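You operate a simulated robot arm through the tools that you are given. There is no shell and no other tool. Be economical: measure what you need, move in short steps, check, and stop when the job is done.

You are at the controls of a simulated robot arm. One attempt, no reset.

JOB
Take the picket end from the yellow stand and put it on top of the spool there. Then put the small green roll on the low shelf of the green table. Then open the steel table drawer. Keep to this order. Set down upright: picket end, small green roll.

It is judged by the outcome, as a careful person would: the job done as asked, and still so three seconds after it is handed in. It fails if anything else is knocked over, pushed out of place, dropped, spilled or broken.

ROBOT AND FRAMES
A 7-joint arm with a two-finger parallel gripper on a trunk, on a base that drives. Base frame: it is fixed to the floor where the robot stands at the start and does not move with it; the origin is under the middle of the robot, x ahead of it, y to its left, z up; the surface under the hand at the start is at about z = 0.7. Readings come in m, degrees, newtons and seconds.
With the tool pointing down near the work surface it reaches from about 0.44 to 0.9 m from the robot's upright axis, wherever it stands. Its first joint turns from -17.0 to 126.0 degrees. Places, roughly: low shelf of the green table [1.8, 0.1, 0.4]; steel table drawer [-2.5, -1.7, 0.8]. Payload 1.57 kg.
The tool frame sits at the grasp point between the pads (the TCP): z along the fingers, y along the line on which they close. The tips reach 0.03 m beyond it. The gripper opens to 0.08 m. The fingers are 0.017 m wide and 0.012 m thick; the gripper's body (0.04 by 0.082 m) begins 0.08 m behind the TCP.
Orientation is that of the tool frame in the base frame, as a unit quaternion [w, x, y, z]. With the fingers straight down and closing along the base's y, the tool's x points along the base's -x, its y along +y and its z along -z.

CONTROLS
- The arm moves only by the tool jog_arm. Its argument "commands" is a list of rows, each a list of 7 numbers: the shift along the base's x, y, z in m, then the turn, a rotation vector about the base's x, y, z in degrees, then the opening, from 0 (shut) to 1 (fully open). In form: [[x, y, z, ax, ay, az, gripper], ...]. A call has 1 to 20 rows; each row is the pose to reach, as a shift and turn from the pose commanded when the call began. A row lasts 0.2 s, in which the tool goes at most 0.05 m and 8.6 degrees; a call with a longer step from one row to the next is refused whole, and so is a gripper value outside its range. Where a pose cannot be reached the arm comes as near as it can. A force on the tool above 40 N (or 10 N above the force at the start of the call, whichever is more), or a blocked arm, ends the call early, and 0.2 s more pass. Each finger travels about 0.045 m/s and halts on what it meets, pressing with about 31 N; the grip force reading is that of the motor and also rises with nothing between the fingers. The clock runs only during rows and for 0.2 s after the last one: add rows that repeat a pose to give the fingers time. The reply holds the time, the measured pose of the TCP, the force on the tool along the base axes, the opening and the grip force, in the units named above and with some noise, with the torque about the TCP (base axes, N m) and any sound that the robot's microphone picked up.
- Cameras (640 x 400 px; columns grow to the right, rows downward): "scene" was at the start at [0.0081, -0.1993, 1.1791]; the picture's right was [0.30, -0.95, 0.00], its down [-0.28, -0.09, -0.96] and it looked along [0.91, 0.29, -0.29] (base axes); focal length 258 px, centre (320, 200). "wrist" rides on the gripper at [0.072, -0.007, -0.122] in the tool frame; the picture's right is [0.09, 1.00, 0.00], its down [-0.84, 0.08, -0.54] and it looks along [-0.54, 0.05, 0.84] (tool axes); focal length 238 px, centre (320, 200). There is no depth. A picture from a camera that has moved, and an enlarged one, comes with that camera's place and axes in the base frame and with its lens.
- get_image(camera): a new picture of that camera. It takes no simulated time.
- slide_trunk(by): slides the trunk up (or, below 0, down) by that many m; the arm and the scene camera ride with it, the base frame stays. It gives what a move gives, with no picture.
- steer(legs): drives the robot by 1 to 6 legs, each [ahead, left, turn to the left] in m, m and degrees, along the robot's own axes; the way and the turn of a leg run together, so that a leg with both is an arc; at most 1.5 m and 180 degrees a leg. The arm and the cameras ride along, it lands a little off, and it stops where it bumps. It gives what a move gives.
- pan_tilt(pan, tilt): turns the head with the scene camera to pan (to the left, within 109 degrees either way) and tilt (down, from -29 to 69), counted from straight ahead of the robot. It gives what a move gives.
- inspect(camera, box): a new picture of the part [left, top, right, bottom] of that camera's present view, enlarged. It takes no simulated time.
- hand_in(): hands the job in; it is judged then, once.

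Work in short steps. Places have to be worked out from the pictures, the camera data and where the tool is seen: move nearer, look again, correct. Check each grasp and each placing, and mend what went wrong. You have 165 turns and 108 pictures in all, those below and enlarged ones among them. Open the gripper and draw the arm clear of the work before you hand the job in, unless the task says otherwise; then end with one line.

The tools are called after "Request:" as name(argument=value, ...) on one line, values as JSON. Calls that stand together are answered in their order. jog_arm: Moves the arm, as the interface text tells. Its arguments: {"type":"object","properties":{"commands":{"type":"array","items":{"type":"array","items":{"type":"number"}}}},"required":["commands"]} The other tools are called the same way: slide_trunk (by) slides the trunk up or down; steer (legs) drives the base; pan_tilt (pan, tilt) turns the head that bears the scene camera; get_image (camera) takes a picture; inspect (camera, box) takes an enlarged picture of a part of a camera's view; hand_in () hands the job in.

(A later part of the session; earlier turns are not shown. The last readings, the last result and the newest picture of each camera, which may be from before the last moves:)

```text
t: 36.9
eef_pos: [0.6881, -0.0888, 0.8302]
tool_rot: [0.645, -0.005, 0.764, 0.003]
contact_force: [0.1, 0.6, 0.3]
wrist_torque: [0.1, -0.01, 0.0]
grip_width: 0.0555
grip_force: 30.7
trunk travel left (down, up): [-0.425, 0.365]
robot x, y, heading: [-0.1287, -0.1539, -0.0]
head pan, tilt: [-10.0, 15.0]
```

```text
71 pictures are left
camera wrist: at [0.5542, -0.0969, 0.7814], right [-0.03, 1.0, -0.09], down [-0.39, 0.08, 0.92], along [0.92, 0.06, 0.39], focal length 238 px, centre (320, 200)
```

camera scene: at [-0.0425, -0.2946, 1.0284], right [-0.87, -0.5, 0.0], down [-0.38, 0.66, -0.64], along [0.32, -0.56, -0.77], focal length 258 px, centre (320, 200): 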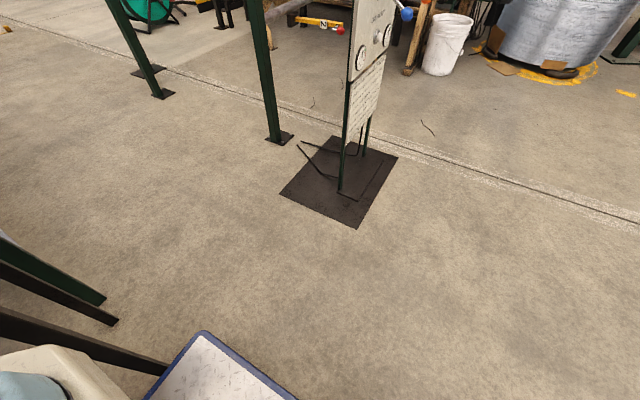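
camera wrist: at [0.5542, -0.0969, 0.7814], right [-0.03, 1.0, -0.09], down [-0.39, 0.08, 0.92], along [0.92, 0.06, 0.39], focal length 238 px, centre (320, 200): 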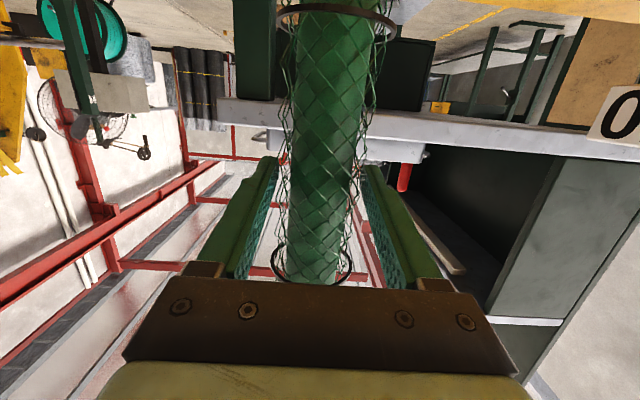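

Gripped at 0.0555 m. I lift straight up 0.12 m and check it hangs upright.

Request:
jog_arm(commands=[[0, 0, 0.01, 0, 0, 0, 0.25], [0, 0, 0.03, 0, 0, 0, 0.25], [0, 0, 0.06, 0, 0, 0, 0.25], [0, 0, 0.09, 0, 0, 0, 0.25], [0, 0, 0.12, 0, 0, 0, 0.25], [0, 0, 0.12, 0, 0, 0, 0.25]])

Request:
get_image(camera="wrist")

Request:
get_image(camera="scene")

```text
t: 38.3
eef_pos: [0.6843, -0.0892, 0.9505]
tool_rot: [0.643, -0.004, 0.766, 0.002]
contact_force: [1.0, 0.9, -2.0]
wrist_torque: [0.01, 0.02, 0.0]
grip_width: 0.0553
grip_force: 30.6
trunk travel left (down, up): [-0.425, 0.365]
robot x, y, heading: [-0.1283, -0.1554, 0.2]
head pan, tilt: [-10.0, 15.0]
```

```text
70 pictures are left
camera wrist: at [0.552, -0.0974, 0.8988], right [-0.03, 1.0, -0.09], down [-0.39, 0.07, 0.92], along [0.92, 0.06, 0.39], focal length 238 px, centre (320, 200)
```

wrist: 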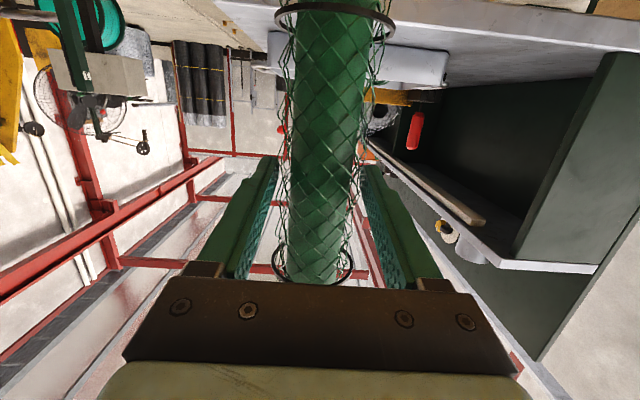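

```text
69 pictures are left
camera scene: at [-0.1194, -0.3974, 1.0821], right [-0.18, -0.98, 0.0], down [-0.25, 0.05, -0.97], along [0.95, -0.17, -0.26], focal length 258 px, centre (320, 200)
```

scene: 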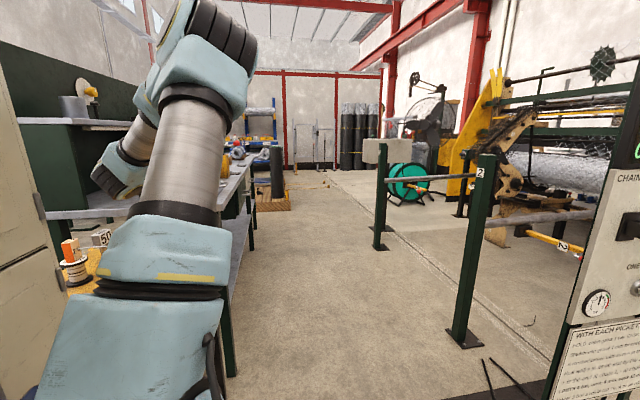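

The roll is held upright (0.0553 m). I raise it a bit with the trunk, strafe right into the aisle and look at the table from there.

Request:
slide_trunk(by=0.1)

Request:
steer(legs=[[0, -0.52, 0], [0.7, 0, 0]])

Request:
pan_tilt(pan=45, tilt=30)

Request:
get_image(camera="scene")

```text
t: 39.6
eef_pos: [0.6837, -0.0897, 1.0484]
tool_rot: [0.643, -0.006, 0.766, 0.004]
contact_force: [0.2, 0.1, -3.0]
wrist_torque: [0.02, 0.03, 0.01]
grip_width: 0.0552
grip_force: 30.9
trunk travel left (down, up): [-0.525, 0.265]
robot x, y, heading: [-0.1279, -0.1518, -0.5]
head pan, tilt: [-10.0, 15.0]
```

```text
t: 46.0
eef_pos: [1.3701, -0.6307, 1.0481]
tool_rot: [0.644, 0.002, 0.765, -0.003]
contact_force: [0.0, 0.2, -2.1]
wrist_torque: [-0.03, 0.04, -0.02]
grip_width: 0.0552
grip_force: 31.0
trunk travel left (down, up): [-0.525, 0.265]
robot x, y, heading: [0.5547, -0.6779, -1.3]
head pan, tilt: [-10.0, 15.0]
```

```text
t: 47.2
eef_pos: [1.3698, -0.6301, 1.0476]
tool_rot: [0.643, 0.003, 0.766, -0.004]
contact_force: [0.2, 0.3, -3.2]
wrist_torque: [0.01, 0.04, -0.01]
grip_width: 0.0552
grip_force: 30.4
trunk travel left (down, up): [-0.525, 0.265]
robot x, y, heading: [0.5553, -0.6813, -1.0]
head pan, tilt: [45.0, 30.0]
```

```text
68 pictures are left
camera scene: at [0.5346, -0.8428, 1.1579], right [0.69, -0.72, 0.0], down [-0.36, -0.35, -0.87], along [0.63, 0.6, -0.5], focal length 258 px, centre (320, 200)
```

scene: 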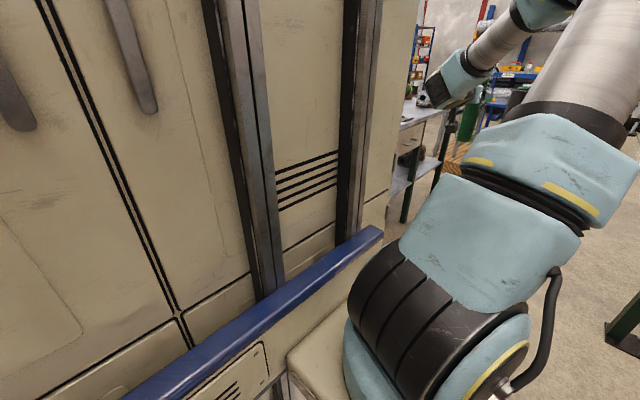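

The beige column on the left is the robot's own mast, so I'll face the table head-on. I look at the right/rear footprint and free floor first.

Request:
pan_tilt(pan=-109, tilt=60)

Request:
get_image(camera="scene")

Request:
pan_tilt(pan=-30, tilt=30)

Request:
get_image(camera="scene")

Request:
get_image(camera="wrist")

```text
t: 49.6
eef_pos: [1.3701, -0.6297, 1.0492]
tool_rot: [0.643, 0.002, 0.766, -0.003]
contact_force: [0.9, -0.9, -1.2]
wrist_torque: [0.0, 0.05, -0.02]
grip_width: 0.0556
grip_force: 31.0
trunk travel left (down, up): [-0.525, 0.265]
robot x, y, heading: [0.5518, -0.6799, -1.2]
head pan, tilt: [-108.9, 60.0]
```

```text
67 pictures are left
camera scene: at [0.4463, -0.9679, 1.1158], right [-0.94, 0.34, 0.0], down [0.3, 0.81, -0.5], along [-0.17, -0.47, -0.87], focal length 258 px, centre (320, 200)
```

scene: 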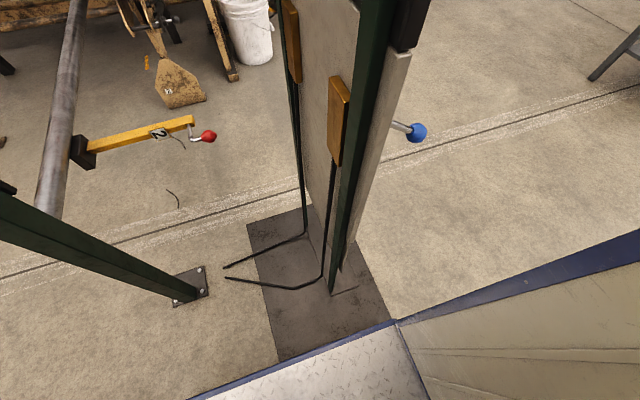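

```text
t: 51.1
eef_pos: [1.3702, -0.6294, 1.0481]
tool_rot: [0.643, 0.003, 0.766, -0.004]
contact_force: [-0.1, -0.3, -1.9]
wrist_torque: [-0.03, 0.03, 0.0]
grip_width: 0.0553
grip_force: 31.0
trunk travel left (down, up): [-0.525, 0.265]
robot x, y, heading: [0.5539, -0.6822, -1.2]
head pan, tilt: [-30.0, 30.0]
```

```text
66 pictures are left
camera scene: at [0.5465, -0.9522, 1.1579], right [-0.52, -0.85, 0.0], down [-0.43, 0.26, -0.87], along [0.74, -0.45, -0.5], focal length 258 px, centre (320, 200)
```

scene: 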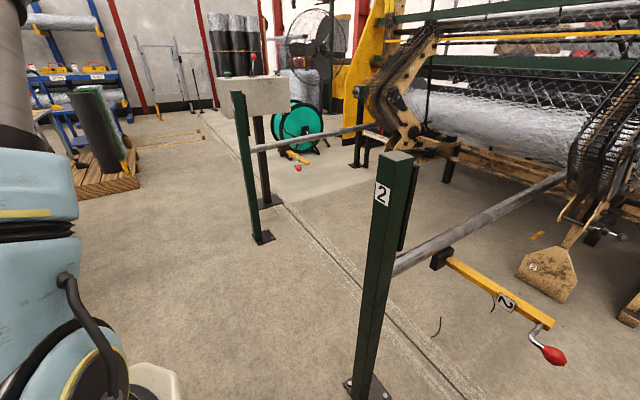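

```text
65 pictures are left
camera wrist: at [1.2374, -0.6353, 0.9985], right [-0.01, 1.0, -0.09], down [-0.39, 0.08, 0.92], along [0.92, 0.04, 0.39], focal length 238 px, centre (320, 200)
```

wrist: 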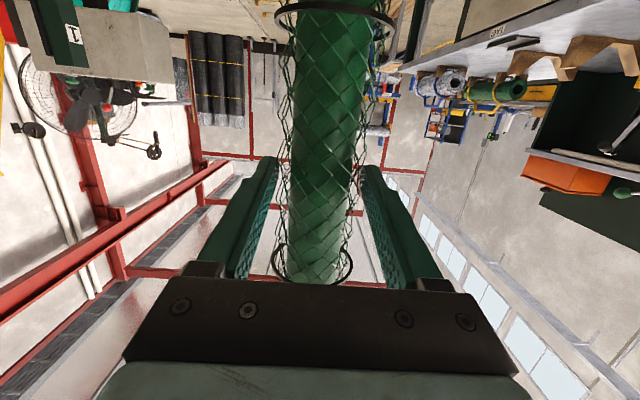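

The robot body is long to the rear, so turning across the aisle is risky. Instead I test whether the arm can swing to the left (it has a first joint up to 126°) while the robot stays parallel to the table; roll bottom is ~0.92, above the table top edge.

Request:
jog_arm(commands=[[-0.01, 0.035, 0, 0, 0, 3, 0.25], [-0.025, 0.07, 0, 0, 0, 6, 0.25], [-0.04, 0.105, 0, 0, 0, 9, 0.25], [-0.055, 0.14, 0, 0, 0, 12, 0.25], [-0.07, 0.175, 0, 0, 0, 15, 0.25], [-0.085, 0.21, 0, 0, 0, 18, 0.25], [-0.105, 0.245, 0, 0, 0, 21, 0.25], [-0.125, 0.28, 0, 0, 0, 24, 0.25], [-0.15, 0.31, 0, 0, 0, 27, 0.25], [-0.175, 0.34, 0, 0, 0, 30, 0.25], [-0.175, 0.34, 0, 0, 0, 30, 0.25]])

Request:
pan_tilt(pan=15, tilt=25)

Request:
get_image(camera="scene")

Request:
get_image(camera="wrist")

```text
t: 53.5
eef_pos: [1.1962, -0.2895, 1.048]
tool_rot: [0.622, -0.196, 0.74, 0.163]
contact_force: [0.2, -0.3, -2.6]
wrist_torque: [0.02, 0.06, 0.02]
grip_width: 0.0552
grip_force: 30.8
trunk travel left (down, up): [-0.525, 0.265]
robot x, y, heading: [0.5553, -0.6771, -1.2]
head pan, tilt: [-30.0, 30.0]
```

```text
t: 54.7
eef_pos: [1.1955, -0.291, 1.05]
tool_rot: [0.622, -0.197, 0.74, 0.164]
contact_force: [-1.1, -0.1, -2.1]
wrist_torque: [-0.01, 0.04, 0.0]
grip_width: 0.0552
grip_force: 31.4
trunk travel left (down, up): [-0.525, 0.265]
robot x, y, heading: [0.5531, -0.6807, -1.0]
head pan, tilt: [15.0, 25.0]
```

```text
64 pictures are left
camera scene: at [0.5587, -0.8834, 1.1659], right [0.24, -0.97, 0.0], down [-0.41, -0.1, -0.91], along [0.88, 0.21, -0.42], focal length 258 px, centre (320, 200)
```

scene: 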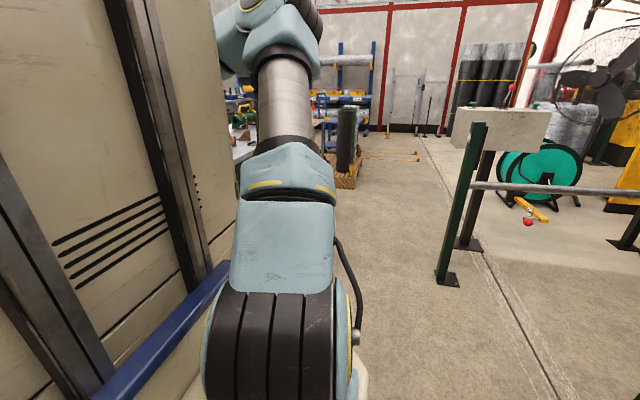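

```text
63 pictures are left
camera wrist: at [1.0844, -0.3608, 0.999], right [-0.51, 0.86, -0.09], down [-0.38, -0.12, 0.92], along [0.78, 0.5, 0.39], focal length 238 px, centre (320, 200)
```

wrist: 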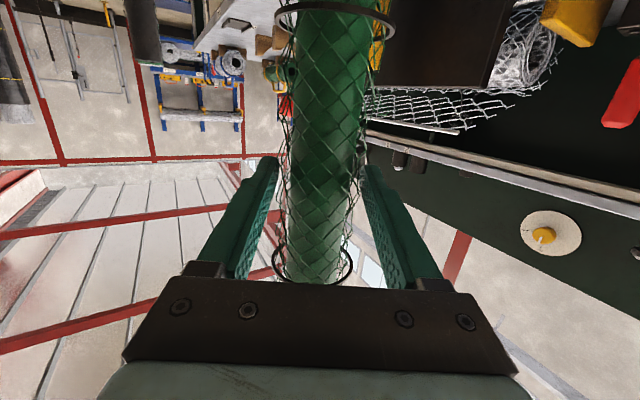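

The arm swings left fine. I drive ahead 0.25 m (slightly right), then lower the trunk so the roll is beside the table at shelf height, outside its edge.

Request:
steer(legs=[[0.25, -0.04, 1]])

Request:
slide_trunk(by=-0.2)

Request:
get_image(camera="wrist")

Request:
get_image(camera="scene")

```text
t: 56.5
eef_pos: [1.4387, -0.3227, 1.0497]
tool_rot: [0.621, -0.202, 0.738, 0.169]
contact_force: [-0.2, -0.5, -2.7]
wrist_torque: [-0.04, 0.01, 0.01]
grip_width: 0.0552
grip_force: 30.6
trunk travel left (down, up): [-0.525, 0.265]
robot x, y, heading: [0.8057, -0.72, -0.1]
head pan, tilt: [15.0, 25.0]
```

```text
t: 58.7
eef_pos: [1.4379, -0.3213, 0.8481]
tool_rot: [0.621, -0.203, 0.738, 0.169]
contact_force: [-0.3, 0.0, -2.9]
wrist_torque: [-0.01, 0.02, 0.02]
grip_width: 0.0554
grip_force: 31.3
trunk travel left (down, up): [-0.325, 0.465]
robot x, y, heading: [0.8037, -0.7217, -0.4]
head pan, tilt: [15.0, 25.0]
```

```text
62 pictures are left
camera wrist: at [1.3281, -0.3949, 0.799], right [-0.52, 0.85, -0.09], down [-0.38, -0.13, 0.92], along [0.77, 0.51, 0.39], focal length 238 px, centre (320, 200)
```

wrist: 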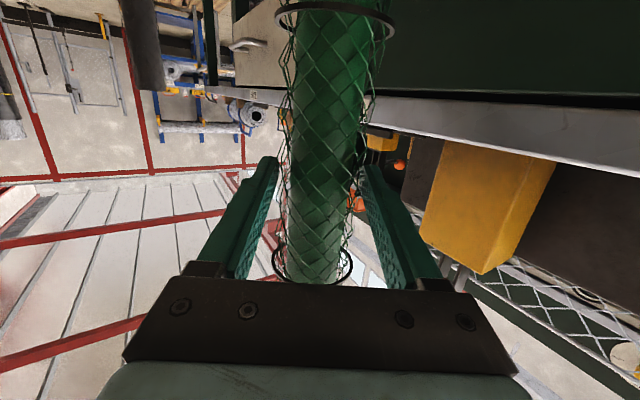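

```text
61 pictures are left
camera scene: at [0.8114, -0.9262, 0.9659], right [0.25, -0.97, 0.0], down [-0.41, -0.11, -0.91], along [0.88, 0.23, -0.42], focal length 258 px, centre (320, 200)
```

scene: 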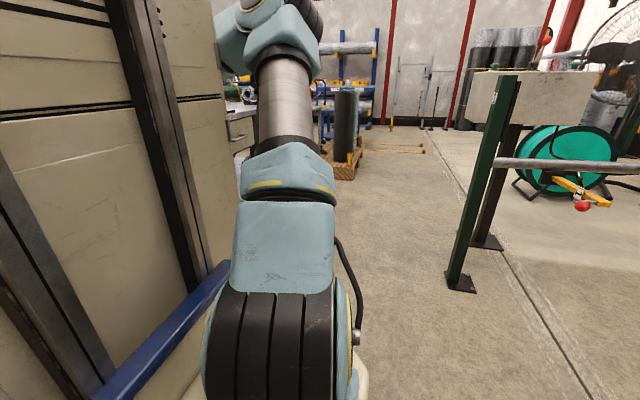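

The table's edge and a green apron are visible at z≈0.79 and below. I lower more to look under the apron.

Request:
slide_trunk(by=-0.25)

Request:
get_image(camera="wrist")

Request:
get_image(camera="scene")

```text
t: 61.2
eef_pos: [1.4382, -0.3229, 0.5994]
tool_rot: [0.621, -0.202, 0.738, 0.169]
contact_force: [0.4, 0.5, -2.6]
wrist_torque: [-0.01, 0.04, -0.02]
grip_width: 0.0552
grip_force: 30.9
trunk travel left (down, up): [-0.075, 0.715]
robot x, y, heading: [0.807, -0.7222, -0.2]
head pan, tilt: [15.0, 25.0]
```

```text
60 pictures are left
camera wrist: at [1.3281, -0.3949, 0.549], right [-0.52, 0.85, -0.09], down [-0.38, -0.13, 0.92], along [0.77, 0.51, 0.39], focal length 238 px, centre (320, 200)
```

wrist: 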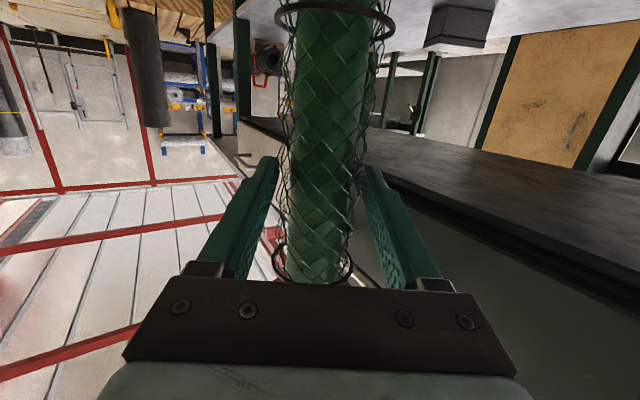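

```text
59 pictures are left
camera scene: at [0.8114, -0.9262, 0.7159], right [0.25, -0.97, 0.0], down [-0.41, -0.11, -0.91], along [0.88, 0.23, -0.42], focal length 258 px, centre (320, 200)
```

scene: 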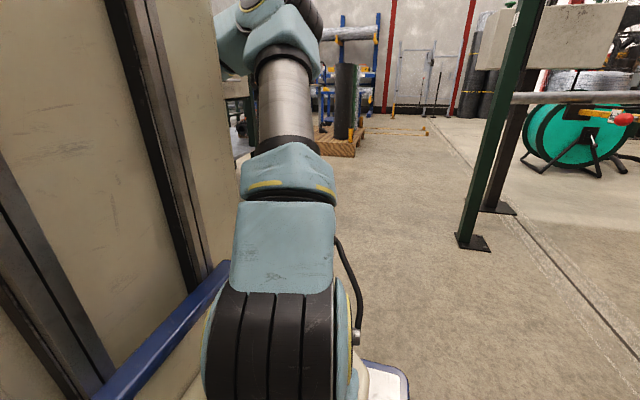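

The apron's lower edge is at about z≈0.635 and the shelf near 0.4, a gap barely equal to the roll's 0.233 m, so I'll have to bring it in tilted and right it inside. First I drive ahead a bit and turn the tool more toward the table.

Request:
steer(legs=[[0.12, 0, 0]])

Request:
jog_arm(commands=[[-0.02, 0, 0, 0, 0, 5, 0.25], [-0.035, 0, 0, 0, 0, 10, 0.25], [-0.05, 0, 0, 0, 0, 15, 0.25], [-0.07, 0, 0, 0, 0, 20, 0.25], [-0.085, 0, 0, 0, 0, 25, 0.25], [-0.1, 0, 0, 0, 0, 30, 0.25], [-0.1, 0, 0, 0, 0, 30, 0.25]])

Request:
get_image(camera="wrist")

```text
t: 62.5
eef_pos: [1.5579, -0.324, 0.599]
tool_rot: [0.621, -0.202, 0.739, 0.168]
contact_force: [-0.7, -0.4, -3.6]
wrist_torque: [-0.01, 0.06, 0.01]
grip_width: 0.0549
grip_force: 31.0
trunk travel left (down, up): [-0.075, 0.715]
robot x, y, heading: [0.9268, -0.7178, -0.7]
head pan, tilt: [15.0, 25.0]
```

```text
t: 64.1
eef_pos: [1.4568, -0.3238, 0.6009]
tool_rot: [0.556, -0.387, 0.66, 0.325]
contact_force: [0.4, -0.7, -2.7]
wrist_torque: [-0.05, 0.04, -0.01]
grip_width: 0.0553
grip_force: 31.2
trunk travel left (down, up): [-0.075, 0.715]
robot x, y, heading: [0.9242, -0.7223, -0.5]
head pan, tilt: [15.0, 25.0]
```

```text
58 pictures are left
camera wrist: at [1.3984, -0.4407, 0.5503], right [-0.87, 0.48, -0.09], down [-0.26, -0.3, 0.92], along [0.41, 0.83, 0.39], focal length 238 px, centre (320, 200)
```

wrist: 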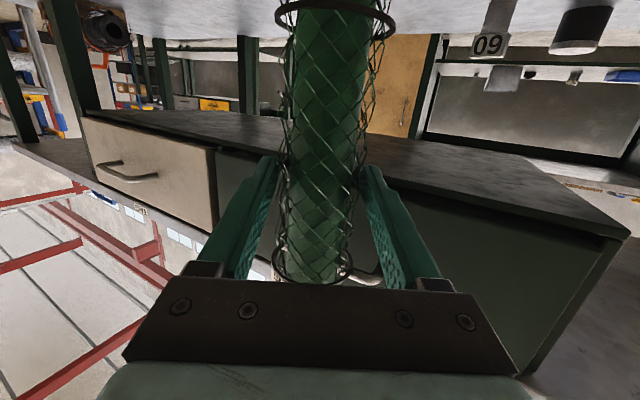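

The underside looks like a flat box over the whole table. To get exact heights of shelf and underside I lower 0.07 m and take a second view for triangulation.

Request:
inspect(camera="wrist", box=[380, 0, 640, 260])

Request:
slide_trunk(by=-0.07)

Request:
get_image(camera="wrist")

Request:
inspect(camera="wrist", box=[380, 0, 640, 260])

```text
1.54 times, centred on (510, 130) of wrist
camera zoom: at [1.3984, -0.4407, 0.5503], right [-0.87, 0.48, -0.09], down [-0.26, -0.3, 0.92], along [0.41, 0.83, 0.39], focal length 367 px, centre (28, 308)
```

zoom: 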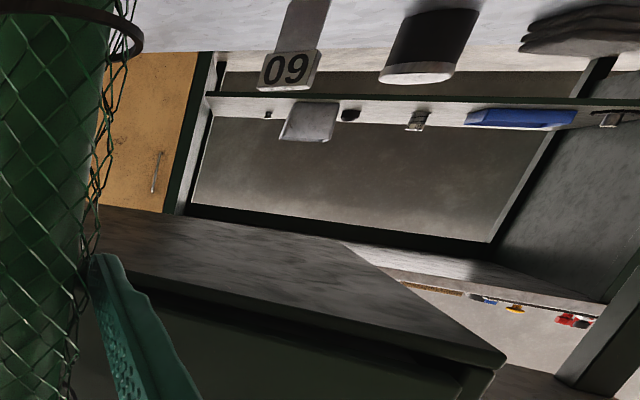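

```text
t: 65.2
eef_pos: [1.4583, -0.3215, 0.5301]
tool_rot: [0.556, -0.386, 0.661, 0.324]
contact_force: [0.3, -0.7, -1.8]
wrist_torque: [-0.03, 0.01, 0.03]
grip_width: 0.0554
grip_force: 31.5
trunk travel left (down, up): [-0.005, 0.785]
robot x, y, heading: [0.9219, -0.7192, -0.5]
head pan, tilt: [15.0, 25.0]
```

```text
56 pictures are left
camera wrist: at [1.3984, -0.4406, 0.4803], right [-0.87, 0.48, -0.09], down [-0.26, -0.3, 0.92], along [0.41, 0.83, 0.39], focal length 238 px, centre (320, 200)
```

wrist: 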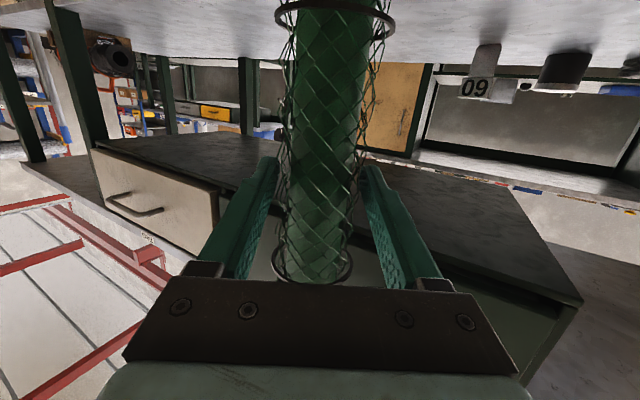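

```text
1.54 times, centred on (510, 130) of wrist
camera zoom: at [1.3984, -0.4406, 0.4803], right [-0.87, 0.48, -0.09], down [-0.26, -0.3, 0.92], along [0.41, 0.83, 0.39], focal length 367 px, centre (28, 308)
```

zoom: 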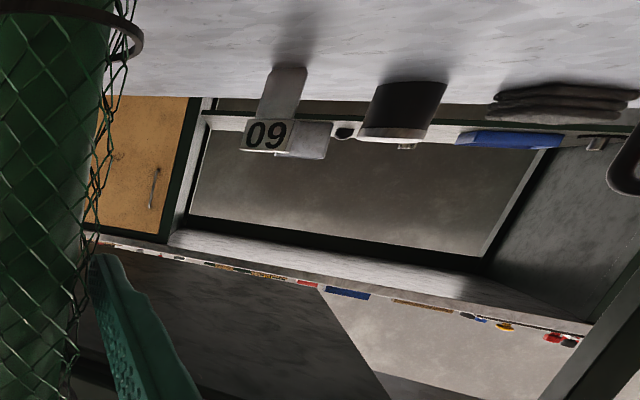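

Triangulated: the drawer box starts at x≈1.256 (bottom z≈0.629, front y≈−0.171); shelf z≈0.36. For x<1.25 there is full height up to the table top, so I'll place the roll around (1.19, −0.07). I back up 0.26 m.

Request:
steer(legs=[[-0.26, 0.01, 0.5]])

Request:
get_image(camera="wrist")

```text
t: 67.0
eef_pos: [1.2019, -0.3085, 0.5317]
tool_rot: [0.555, -0.389, 0.66, 0.326]
contact_force: [1.2, 0.2, -3.3]
wrist_torque: [0.0, 0.0, -0.03]
grip_width: 0.0549
grip_force: 31.1
trunk travel left (down, up): [-0.005, 0.785]
robot x, y, heading: [0.6716, -0.7111, -0.0]
head pan, tilt: [15.0, 25.0]
```

```text
54 pictures are left
camera wrist: at [1.1441, -0.4266, 0.4803], right [-0.88, 0.47, -0.09], down [-0.26, -0.3, 0.92], along [0.4, 0.83, 0.39], focal length 238 px, centre (320, 200)
```

wrist: 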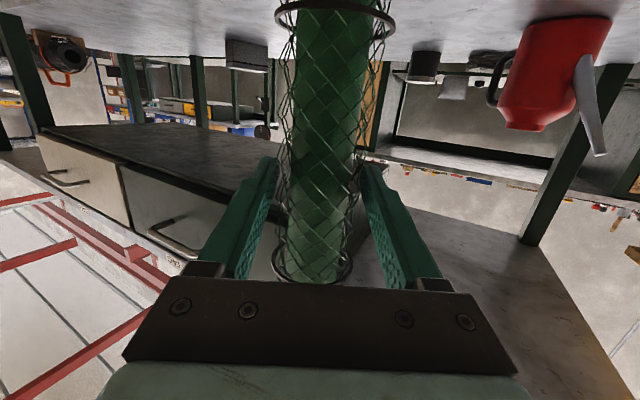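

Oil can at about (1.04, 0.06), its spout pointing away; the spot (1.19, −0.06) is free. Roll bottom is ~0.40, shelf 0.36: I push straight in +y partway and check.

Request:
jog_arm(commands=[[-0.004, 0.03, 0, 0, 0, 0, 0.25], [-0.008, 0.06, 0, 0, 0, 0, 0.25], [-0.012, 0.09, 0, 0, 0, 0, 0.25], [-0.015, 0.12, 0, 0, 0, 0, 0.25], [-0.015, 0.12, 0, 0, 0, 0, 0.25]])

Request:
get_image(camera="wrist")

```text
t: 68.2
eef_pos: [1.1869, -0.1873, 0.5315]
tool_rot: [0.555, -0.389, 0.659, 0.326]
contact_force: [-0.4, 0.1, -2.5]
wrist_torque: [-0.03, 0.04, 0.05]
grip_width: 0.055
grip_force: 30.9
trunk travel left (down, up): [-0.005, 0.785]
robot x, y, heading: [0.6698, -0.7113, -0.2]
head pan, tilt: [15.0, 25.0]
```

```text
53 pictures are left
camera wrist: at [1.1287, -0.3064, 0.4816], right [-0.88, 0.47, -0.09], down [-0.26, -0.3, 0.92], along [0.4, 0.83, 0.39], focal length 238 px, centre (320, 200)
```

wrist: 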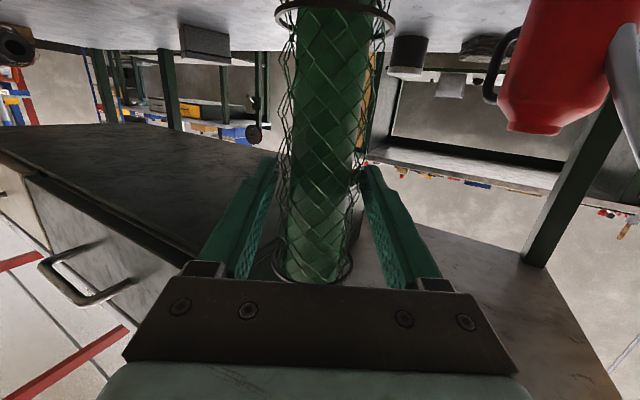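

No contact; I continue to y≈−0.067.

Request:
jog_arm(commands=[[0, 0.03, 0, 0, 0, 0, 0.25], [0, 0.06, 0, 0, 0, 0, 0.25], [0, 0.09, 0, 0, 0, 0, 0.25], [0, 0.12, 0, 0, 0, 0, 0.25], [0, 0.12, 0, 0, 0, 0, 0.25]])

Request:
get_image(camera="wrist")

```text
t: 69.4
eef_pos: [1.1929, -0.17, 0.5344]
tool_rot: [0.555, -0.388, 0.66, 0.325]
contact_force: [0.1, 0.1, -2.6]
wrist_torque: [-0.07, 0.04, 0.0]
grip_width: 0.0554
grip_force: 31.0
out of reach, approached as far as the arm can: row 1, 2, 3, 4, 5
trunk travel left (down, up): [-0.005, 0.785]
robot x, y, heading: [0.6725, -0.7134, 0.1]
head pan, tilt: [15.0, 25.0]
```

```text
52 pictures are left
camera wrist: at [1.1344, -0.2881, 0.484], right [-0.88, 0.47, -0.09], down [-0.26, -0.3, 0.92], along [0.4, 0.83, 0.39], focal length 238 px, centre (320, 200)
```

wrist: 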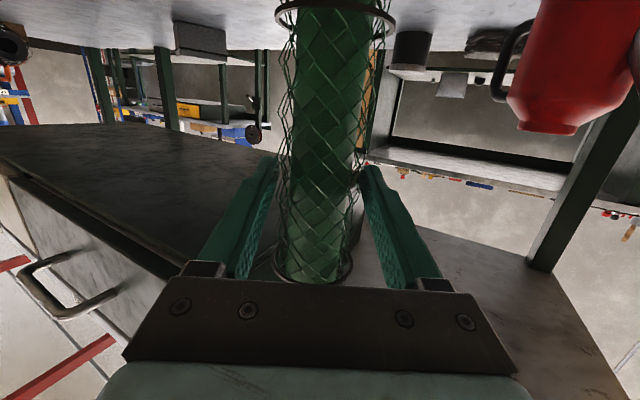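

The arm is at its reach limit at y≈−0.17, so I strafe the base left 0.10 m (left side still clear of the table) to carry the roll in.

Request:
steer(legs=[[0, 0.1, 0]])

Request:
get_image(camera="wrist")

Request:
get_image(camera="scene")

```text
t: 70.5
eef_pos: [1.1935, -0.071, 0.5346]
tool_rot: [0.555, -0.388, 0.66, 0.325]
contact_force: [-0.6, -0.3, -2.4]
wrist_torque: [-0.04, -0.01, -0.03]
grip_width: 0.0554
grip_force: 31.1
trunk travel left (down, up): [-0.005, 0.785]
robot x, y, heading: [0.6699, -0.613, -0.1]
head pan, tilt: [15.0, 25.0]
```

```text
51 pictures are left
camera wrist: at [1.1346, -0.19, 0.484], right [-0.88, 0.47, -0.09], down [-0.26, -0.3, 0.92], along [0.4, 0.83, 0.39], focal length 238 px, centre (320, 200)
```

wrist: 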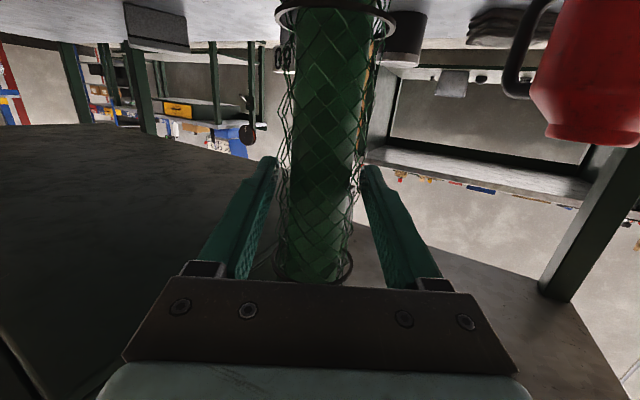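

```text
50 pictures are left
camera scene: at [0.6795, -0.8179, 0.6459], right [0.26, -0.97, 0.0], down [-0.41, -0.11, -0.91], along [0.88, 0.23, -0.42], focal length 258 px, centre (320, 200)
```

scene: 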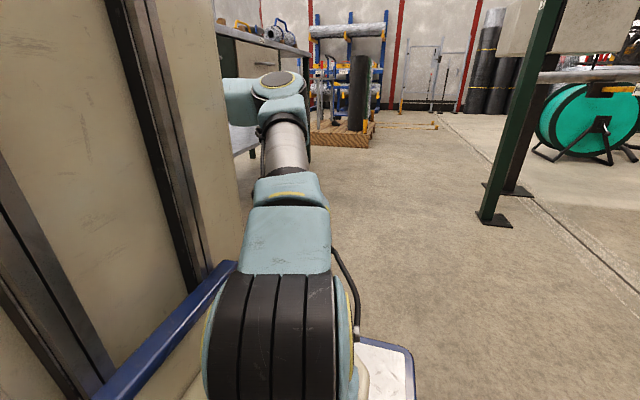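

The roll is inside, ~0.1 m from the shelf edge. I lower in small steps watching for contact.

Request:
jog_arm(commands=[[0, -0.01, -0.01, 0, 0, 0, 0.25], [0, -0.015, -0.02, 0, 0, 0, 0.25], [0, -0.015, -0.028, 0, 0, 0, 0.25], [0, -0.015, -0.028, 0, 0, 0, 0.25]])

```text
t: 71.5
eef_pos: [1.1927, -0.0868, 0.5068]
tool_rot: [0.555, -0.388, 0.66, 0.325]
contact_force: [0.5, 0.4, -3.2]
wrist_torque: [-0.02, 0.02, -0.03]
grip_width: 0.0554
grip_force: 30.9
trunk travel left (down, up): [-0.005, 0.785]
robot x, y, heading: [0.6735, -0.6101, -0.0]
head pan, tilt: [15.0, 25.0]
```

Request:
jog_arm(commands=[[0, 0, -0.006, 0, 0, 0, 0.25], [0, 0, -0.01, 0, 0, 0, 0.25], [0, 0, -0.013, 0, 0, 0, 0.25], [0, 0, -0.016, 0, 0, 0, 0.25], [0, 0, -0.016, 0, 0, 0, 0.25]])

Request:
get_image(camera="wrist")

```text
t: 72.7
eef_pos: [1.1931, -0.0864, 0.4916]
tool_rot: [0.558, -0.387, 0.658, 0.326]
contact_force: [1.6, 4.5, 21.7]
wrist_torque: [0.56, 0.3, 0.03]
grip_width: 0.0554
grip_force: 31.2
trunk travel left (down, up): [-0.005, 0.785]
robot x, y, heading: [0.67, -0.6152, 0.1]
head pan, tilt: [15.0, 25.0]
```

```text
49 pictures are left
camera wrist: at [1.1346, -0.2043, 0.4414], right [-0.88, 0.47, -0.09], down [-0.26, -0.31, 0.91], along [0.4, 0.83, 0.39], focal length 238 px, centre (320, 200)
```

wrist: 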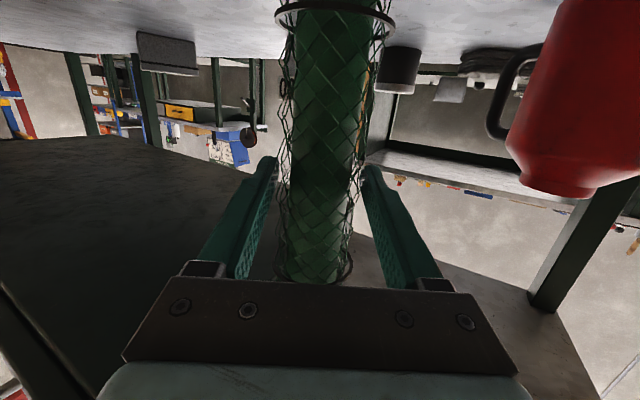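

Contact with the shelf at z 0.4916 (bottom ≈0.36, as expected). I ease 2 mm, open slowly, and look before withdrawing.

Request:
jog_arm(commands=[[0, 0, 0.002, 0, 0, 0, 0.25], [0, 0, 0.002, 0, 0, 0, 0.25], [0, 0, 0.002, 0, 0, 0, 0.6], [0, 0, 0.002, 0, 0, 0, 0.75], [0, 0, 0.002, 0, 0, 0, 0.9], [0, 0, 0.002, 0, 0, 0, 1], [0, 0, 0.002, 0, 0, 0, 1], [0, 0, 0.002, 0, 0, 0, 1]])

Request:
get_image(camera="wrist")

```text
t: 74.5
eef_pos: [1.1937, -0.0854, 0.4911]
tool_rot: [0.555, -0.389, 0.659, 0.326]
contact_force: [-0.1, 0.1, 0.4]
wrist_torque: [0.02, -0.04, 0.0]
grip_width: 0.0799
grip_force: 0.1
trunk travel left (down, up): [-0.005, 0.785]
robot x, y, heading: [0.6738, -0.6138, 0.1]
head pan, tilt: [15.0, 25.0]
```

```text
48 pictures are left
camera wrist: at [1.1346, -0.2046, 0.4411], right [-0.88, 0.47, -0.09], down [-0.26, -0.3, 0.92], along [0.4, 0.83, 0.39], focal length 238 px, centre (320, 200)
```

wrist: 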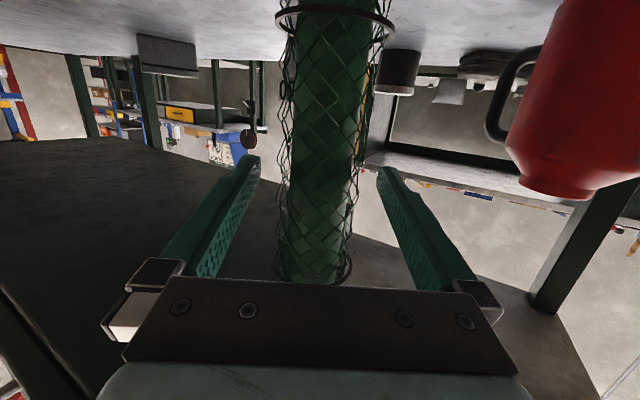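

Released and standing. I withdraw along the tool axis and check the roll.

Request:
jog_arm(commands=[[-0.012, -0.021, 0.003, 0, 0, 0, 1], [-0.024, -0.042, 0.007, 0, 0, 0, 1], [-0.036, -0.063, 0.01, 0, 0, 0, 1], [-0.05, -0.085, 0.013, 0, 0, 0, 1], [-0.065, -0.11, 0.018, 0, 0, 0, 1], [-0.08, -0.137, 0.022, 0, 0, 0, 1], [-0.09, -0.16, 0.025, 0, 0, 0, 1], [-0.09, -0.16, 0.025, 0, 0, 0, 1]])

Request:
get_image(camera="wrist")

```text
t: 75.7
eef_pos: [1.2305, -0.1885, 0.5221]
tool_rot: [0.584, -0.312, 0.692, 0.287]
contact_force: [0.5, -0.8, -0.1]
wrist_torque: [0.0, 0.03, 0.01]
grip_width: 0.08
grip_force: 0.0
trunk travel left (down, up): [-0.005, 0.785]
robot x, y, heading: [0.6703, -0.6163, -0.2]
head pan, tilt: [15.0, 25.0]
stopped in row 5: the arm was blocked; the commanded pose is now the measured one
```

```text
47 pictures are left
camera wrist: at [1.1509, -0.2919, 0.4696], right [-0.78, 0.63, -0.06], down [-0.3, -0.28, 0.91], along [0.56, 0.72, 0.41], focal length 238 px, centre (320, 200)
```

wrist: 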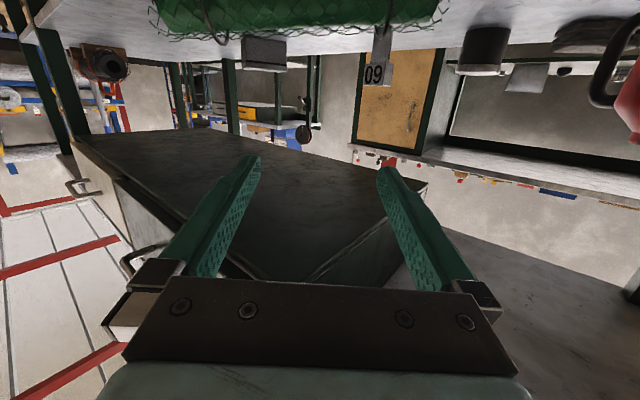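

The arm was blocked, drifted sideways and knocked the roll over; it now lies on the shelf. I pull out with the base (safe direction) and look.

Request:
steer(legs=[[0, -0.12, 0]])

Request:
get_image(camera="wrist")

```text
t: 77.0
eef_pos: [1.2312, -0.3078, 0.5228]
tool_rot: [0.585, -0.311, 0.691, 0.289]
contact_force: [1.1, -0.1, -0.7]
wrist_torque: [0.0, -0.02, 0.02]
grip_width: 0.08
grip_force: 0.0
trunk travel left (down, up): [-0.005, 0.785]
robot x, y, heading: [0.6695, -0.7324, -0.0]
head pan, tilt: [15.0, 25.0]
```

```text
46 pictures are left
camera wrist: at [1.1508, -0.4119, 0.47], right [-0.78, 0.63, -0.06], down [-0.3, -0.29, 0.91], along [0.56, 0.72, 0.41], focal length 238 px, centre (320, 200)
```

wrist: 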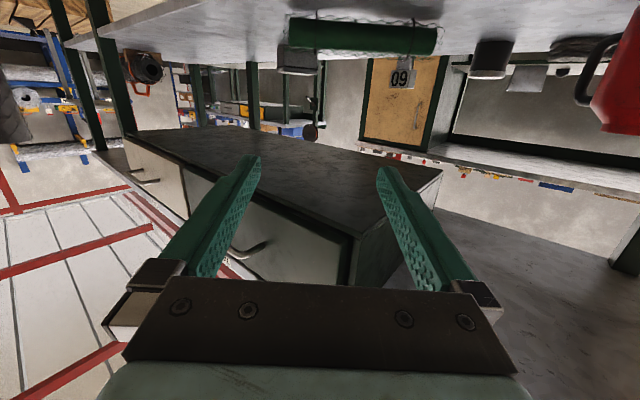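

The roll lies on the shelf roughly from (1.48, −0.09) to (1.295, 0.05), under the drawer box. I zoom in to fix its pose exactly.

Request:
inspect(camera="wrist", box=[260, 0, 480, 140])

```text
2.86 times, centred on (370, 70) of wrist
camera zoom: at [1.1508, -0.4119, 0.47], right [-0.78, 0.63, -0.06], down [-0.3, -0.29, 0.91], along [0.56, 0.72, 0.41], focal length 681 px, centre (177, 571)
```

zoom: 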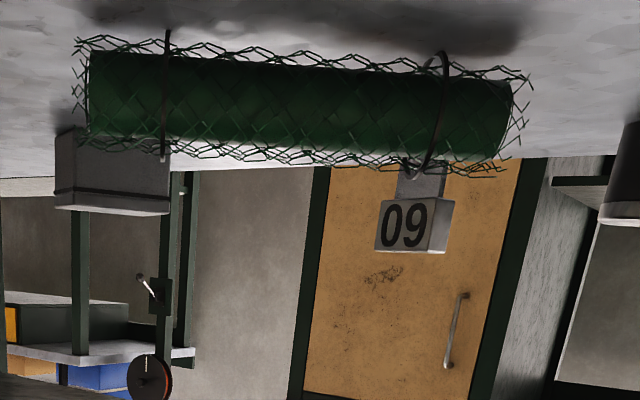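

The roll's near end is at about (1.475, −0.105), axis at yaw ~144°. Plan: grip that near end with the tool roughly along the axis, pull it out, stand it on the yellow stand, and regrasp. I drive ahead and try the needed tool direction (yaw ~115°, pitched ~20° down) in the aisle.

Request:
steer(legs=[[0.3, 0, 0]])

Request:
jog_arm(commands=[[0, -0.02, 0, -4.4, 3.7, 0, 1], [0, -0.04, 0, -8.8, 7.4, 0, 1], [0, -0.04, 0, -8.8, 7.4, 0, 1]])

Request:
jog_arm(commands=[[0.01, 0, 0, 0, 0, 7, 1], [0.02, 0, 0, 0, 0, 14, 1], [0.03, 0, 0, 0, 0, 21, 1], [0.04, 0, 0, 0, 0, 28, 1], [0.05, 0, 0, 0, 0, 35, 1], [0.05, 0, 0, 0, 0, 42, 1], [0.05, 0, 0, 0, 0, 49, 1], [0.05, 0, 0, 0, 0, 56, 1], [0.05, 0, 0, 0, 0, 62, 1], [0.05, 0, 0, 0, 0, 62, 1]])

```text
t: 79.0
eef_pos: [1.5289, -0.308, 0.5233]
tool_rot: [0.584, -0.312, 0.691, 0.289]
contact_force: [-0.1, 0.2, -0.1]
wrist_torque: [-0.04, -0.01, -0.02]
grip_width: 0.0797
grip_force: 0.0
trunk travel left (down, up): [-0.005, 0.785]
robot x, y, heading: [0.9689, -0.7338, 0.3]
head pan, tilt: [15.0, 25.0]
```

```text
t: 79.8
eef_pos: [1.5264, -0.3465, 0.5227]
tool_rot: [0.514, -0.336, 0.747, 0.254]
contact_force: [0.5, -1.0, -0.1]
wrist_torque: [-0.03, -0.02, 0.0]
grip_width: 0.0799
grip_force: 0.0
trunk travel left (down, up): [-0.005, 0.785]
robot x, y, heading: [0.9696, -0.7336, 0.3]
head pan, tilt: [15.0, 25.0]
```

```text
t: 82.0
eef_pos: [1.5769, -0.3474, 0.5236]
tool_rot: [-0.308, 0.674, -0.467, -0.483]
contact_force: [-0.1, 0.0, 0.4]
wrist_torque: [0.05, 0.0, 0.01]
grip_width: 0.0801
grip_force: 0.0
trunk travel left (down, up): [-0.005, 0.785]
robot x, y, heading: [0.9701, -0.7347, 0.0]
head pan, tilt: [15.0, 25.0]
```

That orientation works well. I yaw 18° more, lower to z≈0.45 outside the shelf, and look.

Request:
jog_arm(commands=[[0, 0, -0.02, 0, 0, 6, 1], [0.01, 0, -0.04, 0, 0, 12, 1], [0.02, 0, -0.06, 0, 0, 18, 1], [0.02, 0, -0.07, 0, 0, 18, 1], [0.02, 0, -0.07, 0, 0, 18, 1]])

Request:
get_image(camera="wrist")

```text
t: 83.2
eef_pos: [1.5974, -0.3486, 0.4548]
tool_rot: [-0.23, 0.738, -0.357, -0.525]
contact_force: [0.0, 0.0, -0.5]
wrist_torque: [-0.03, 0.03, 0.01]
grip_width: 0.0801
grip_force: 0.0
trunk travel left (down, up): [-0.005, 0.785]
robot x, y, heading: [0.9707, -0.7353, 0.1]
head pan, tilt: [15.0, 25.0]
```

```text
44 pictures are left
camera wrist: at [1.6907, -0.4515, 0.4278], right [-0.75, -0.66, -0.05], down [0.11, -0.2, 0.97], along [-0.66, 0.72, 0.22], focal length 238 px, centre (320, 200)
```

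wrist: 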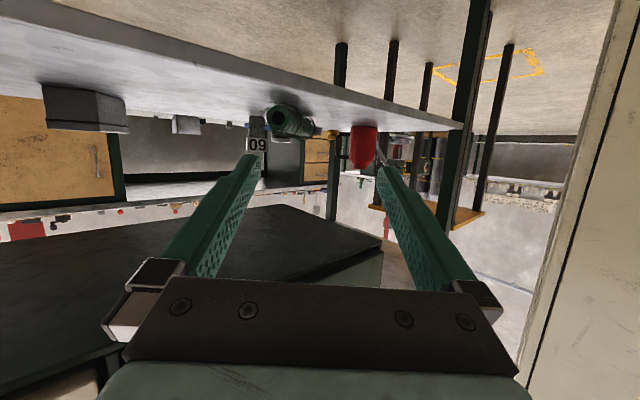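

The near end of the roll is clearly visible; triangulated at (1.466, −0.113, 0.387). I zoom to see its direction.

Request:
inspect(camera="wrist", box=[220, 70, 380, 170])

```text
4.00 times, centred on (300, 120) of wrist
camera zoom: at [1.6907, -0.4515, 0.4278], right [-0.75, -0.66, -0.05], down [0.11, -0.2, 0.97], along [-0.66, 0.72, 0.22], focal length 953 px, centre (400, 520)
```

zoom: 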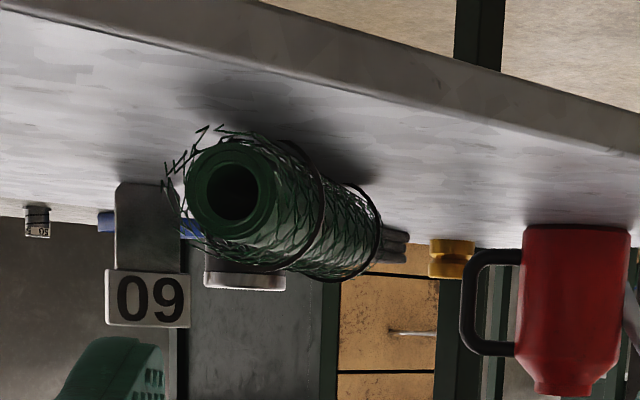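

Aligned within ~11°. I pitch 7° more and move to 0.14 m short of the grasp point on the tool axis.

Request:
jog_arm(commands=[[-0.01, 0.03, 0, -2.6, -2.2, 0, 1], [-0.025, 0.065, 0.003, -5.3, -4.5, 0, 1], [-0.04, 0.1, 0.003, -5.3, -4.5, 0, 1], [-0.05, 0.135, 0.003, -5.3, -4.5, 0, 1], [-0.058, 0.16, 0.003, -5.3, -4.5, 0, 1], [-0.058, 0.16, 0.003, -5.3, -4.5, 0, 1]])

Request:
get_image(camera="wrist")

```text
t: 84.6
eef_pos: [1.5154, -0.2747, 0.4526]
tool_rot: [-0.211, 0.767, -0.371, -0.48]
contact_force: [-0.3, -0.5, 0.1]
wrist_torque: [0.03, -0.01, -0.01]
grip_width: 0.0803
grip_force: 0.2
out of reach, approached as far as the arm can: row 2, 3, 4, 5, 6
trunk travel left (down, up): [-0.005, 0.785]
robot x, y, heading: [0.9669, -0.7318, 0.0]
head pan, tilt: [15.0, 25.0]
```

```text
42 pictures are left
camera wrist: at [1.6117, -0.3787, 0.4437], right [-0.74, -0.67, -0.05], down [0.03, -0.11, 0.99], along [-0.67, 0.74, 0.1], focal length 238 px, centre (320, 200)
```

wrist: 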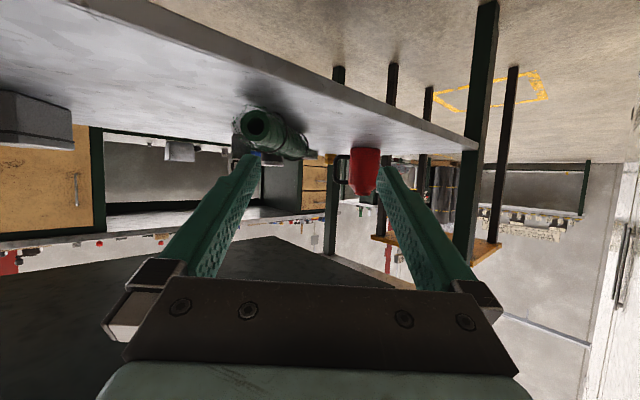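

The arm is at a limit here; I lower to the grasp height, ease the yaw back 8°, and try to gain some y with the arm before using the base.

Request:
jog_arm(commands=[[0.02, 0, -0.02, 0, 0, -4, 1], [0.04, 0.0, -0.04, 0, 0, -8, 1], [0.05, 0.01, -0.058, 0, 0, -8, 1], [0.05, 0.03, -0.058, 0, 0, -8, 1], [0.05, 0.05, -0.058, 0, 0, -8, 1], [0.05, 0.05, -0.058, 0, 0, -8, 1]])

```text
t: 86.0
eef_pos: [1.5523, -0.2591, 0.3958]
tool_rot: [-0.243, 0.739, -0.424, -0.463]
contact_force: [0.6, 0.0, 0.4]
wrist_torque: [-0.01, 0.04, 0.0]
grip_width: 0.08
grip_force: 0.1
out of reach, approached as far as the arm can: row 4, 5, 6
trunk travel left (down, up): [-0.005, 0.785]
robot x, y, heading: [0.9684, -0.736, 0.1]
head pan, tilt: [15.0, 25.0]
```

The base has ~0.07 m spare to the table, so I drive in along the tool axis, first half the way, and look.

Request:
steer(legs=[[-0.045, 0.08, 0]])

Request:
get_image(camera="wrist")

```text
t: 87.1
eef_pos: [1.5053, -0.1817, 0.3958]
tool_rot: [-0.243, 0.74, -0.424, -0.463]
contact_force: [1.0, 0.1, -0.5]
wrist_torque: [-0.04, 0.0, -0.02]
grip_width: 0.0801
grip_force: 0.1
trunk travel left (down, up): [-0.005, 0.785]
robot x, y, heading: [0.9204, -0.6565, 0.4]
head pan, tilt: [15.0, 25.0]
```

```text
41 pictures are left
camera wrist: at [1.5849, -0.2976, 0.3861], right [-0.83, -0.56, -0.05], down [0.02, -0.11, 0.99], along [-0.56, 0.82, 0.1], focal length 238 px, centre (320, 200)
```

wrist: 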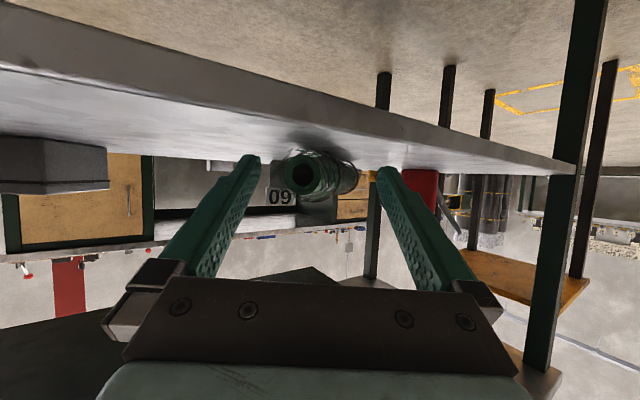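

On target: end at (1.4725, −0.105, 0.389). I drive the remaining (−0.052, +0.087) m.

Request:
steer(legs=[[-0.052, 0.087, 0]])

Request:
get_image(camera="wrist")

```text
t: 88.2
eef_pos: [1.4538, -0.0943, 0.3961]
tool_rot: [-0.243, 0.739, -0.424, -0.463]
contact_force: [-0.2, -0.8, 0.1]
wrist_torque: [-0.02, -0.03, -0.08]
grip_width: 0.08
grip_force: 0.2
trunk travel left (down, up): [-0.005, 0.785]
robot x, y, heading: [0.8727, -0.5705, 0.1]
head pan, tilt: [15.0, 25.0]
```

```text
40 pictures are left
camera wrist: at [1.5329, -0.2106, 0.3861], right [-0.83, -0.56, -0.05], down [0.02, -0.11, 0.99], along [-0.56, 0.82, 0.1], focal length 238 px, centre (320, 200)
```

wrist: 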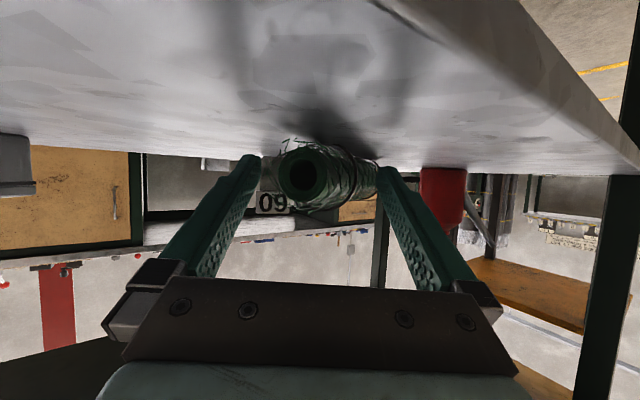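

The roll's end still looks beyond the fingertips; I zoom to judge its distance.

Request:
inspect(camera="wrist", box=[240, 110, 400, 230])

```text
3.33 times, centred on (320, 170) of wrist
camera zoom: at [1.5329, -0.2106, 0.3861], right [-0.83, -0.56, -0.05], down [0.02, -0.11, 0.99], along [-0.56, 0.82, 0.1], focal length 794 px, centre (320, 300)
```

zoom: 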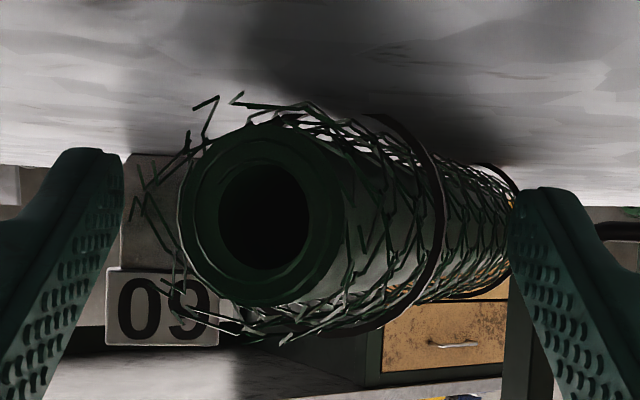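

The roll is at rest with its end near (1.445, −0.057), ~4 cm farther in than thought. I try to gain the last 4 cm with the arm.

Request:
jog_arm(commands=[[-0.005, 0.01, 0, 0, 0, 0, 1], [-0.01, 0.02, 0, 0, 0, 0, 1], [-0.02, 0.038, 0, 0, 0, 0, 1], [-0.02, 0.038, 0, 0, 0, 0, 1]])

```text
t: 89.2
eef_pos: [1.4238, -0.0816, 0.3962]
tool_rot: [-0.245, 0.739, -0.424, -0.463]
contact_force: [-0.2, -0.3, -0.3]
wrist_torque: [0.03, 0.03, -0.01]
grip_width: 0.0802
grip_force: 0.0
out of reach, approached as far as the arm can: row 1, 2, 3, 4
trunk travel left (down, up): [-0.005, 0.785]
robot x, y, heading: [0.868, -0.5675, 0.2]
head pan, tilt: [15.0, 25.0]
```

It slid along its limit instead. I try with less yaw (−14°), moving back +x and in +y.

Request:
jog_arm(commands=[[0.01, 0, 0, 0, 0, -5, 1], [0.02, 0, 0, 0, 0, -10, 1], [0.02, 0.01, 0, 0, 0, -14, 1], [0.02, 0.025, 0, 0, 0, -14, 1], [0.02, 0.025, 0, 0, 0, -14, 1]])

Request:
get_image(camera="wrist")

```text
t: 90.5
eef_pos: [1.4455, -0.0577, 0.3962]
tool_rot: [-0.298, 0.682, -0.511, -0.43]
contact_force: [-0.7, -1.1, 0.0]
wrist_torque: [0.0, -0.03, -0.01]
grip_width: 0.08
grip_force: 0.2
trunk travel left (down, up): [-0.005, 0.785]
robot x, y, heading: [0.8666, -0.5649, -0.1]
head pan, tilt: [15.0, 25.0]
```

```text
38 pictures are left
camera wrist: at [1.4926, -0.1911, 0.3858], right [-0.94, -0.34, -0.05], down [-0.01, -0.11, 0.99], along [-0.34, 0.93, 0.1], focal length 238 px, centre (320, 200)
```

wrist: 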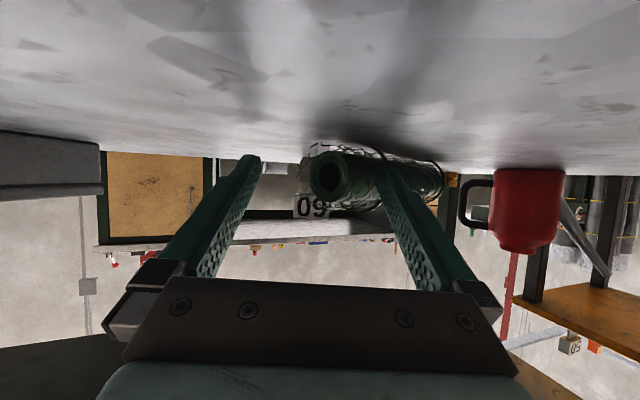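

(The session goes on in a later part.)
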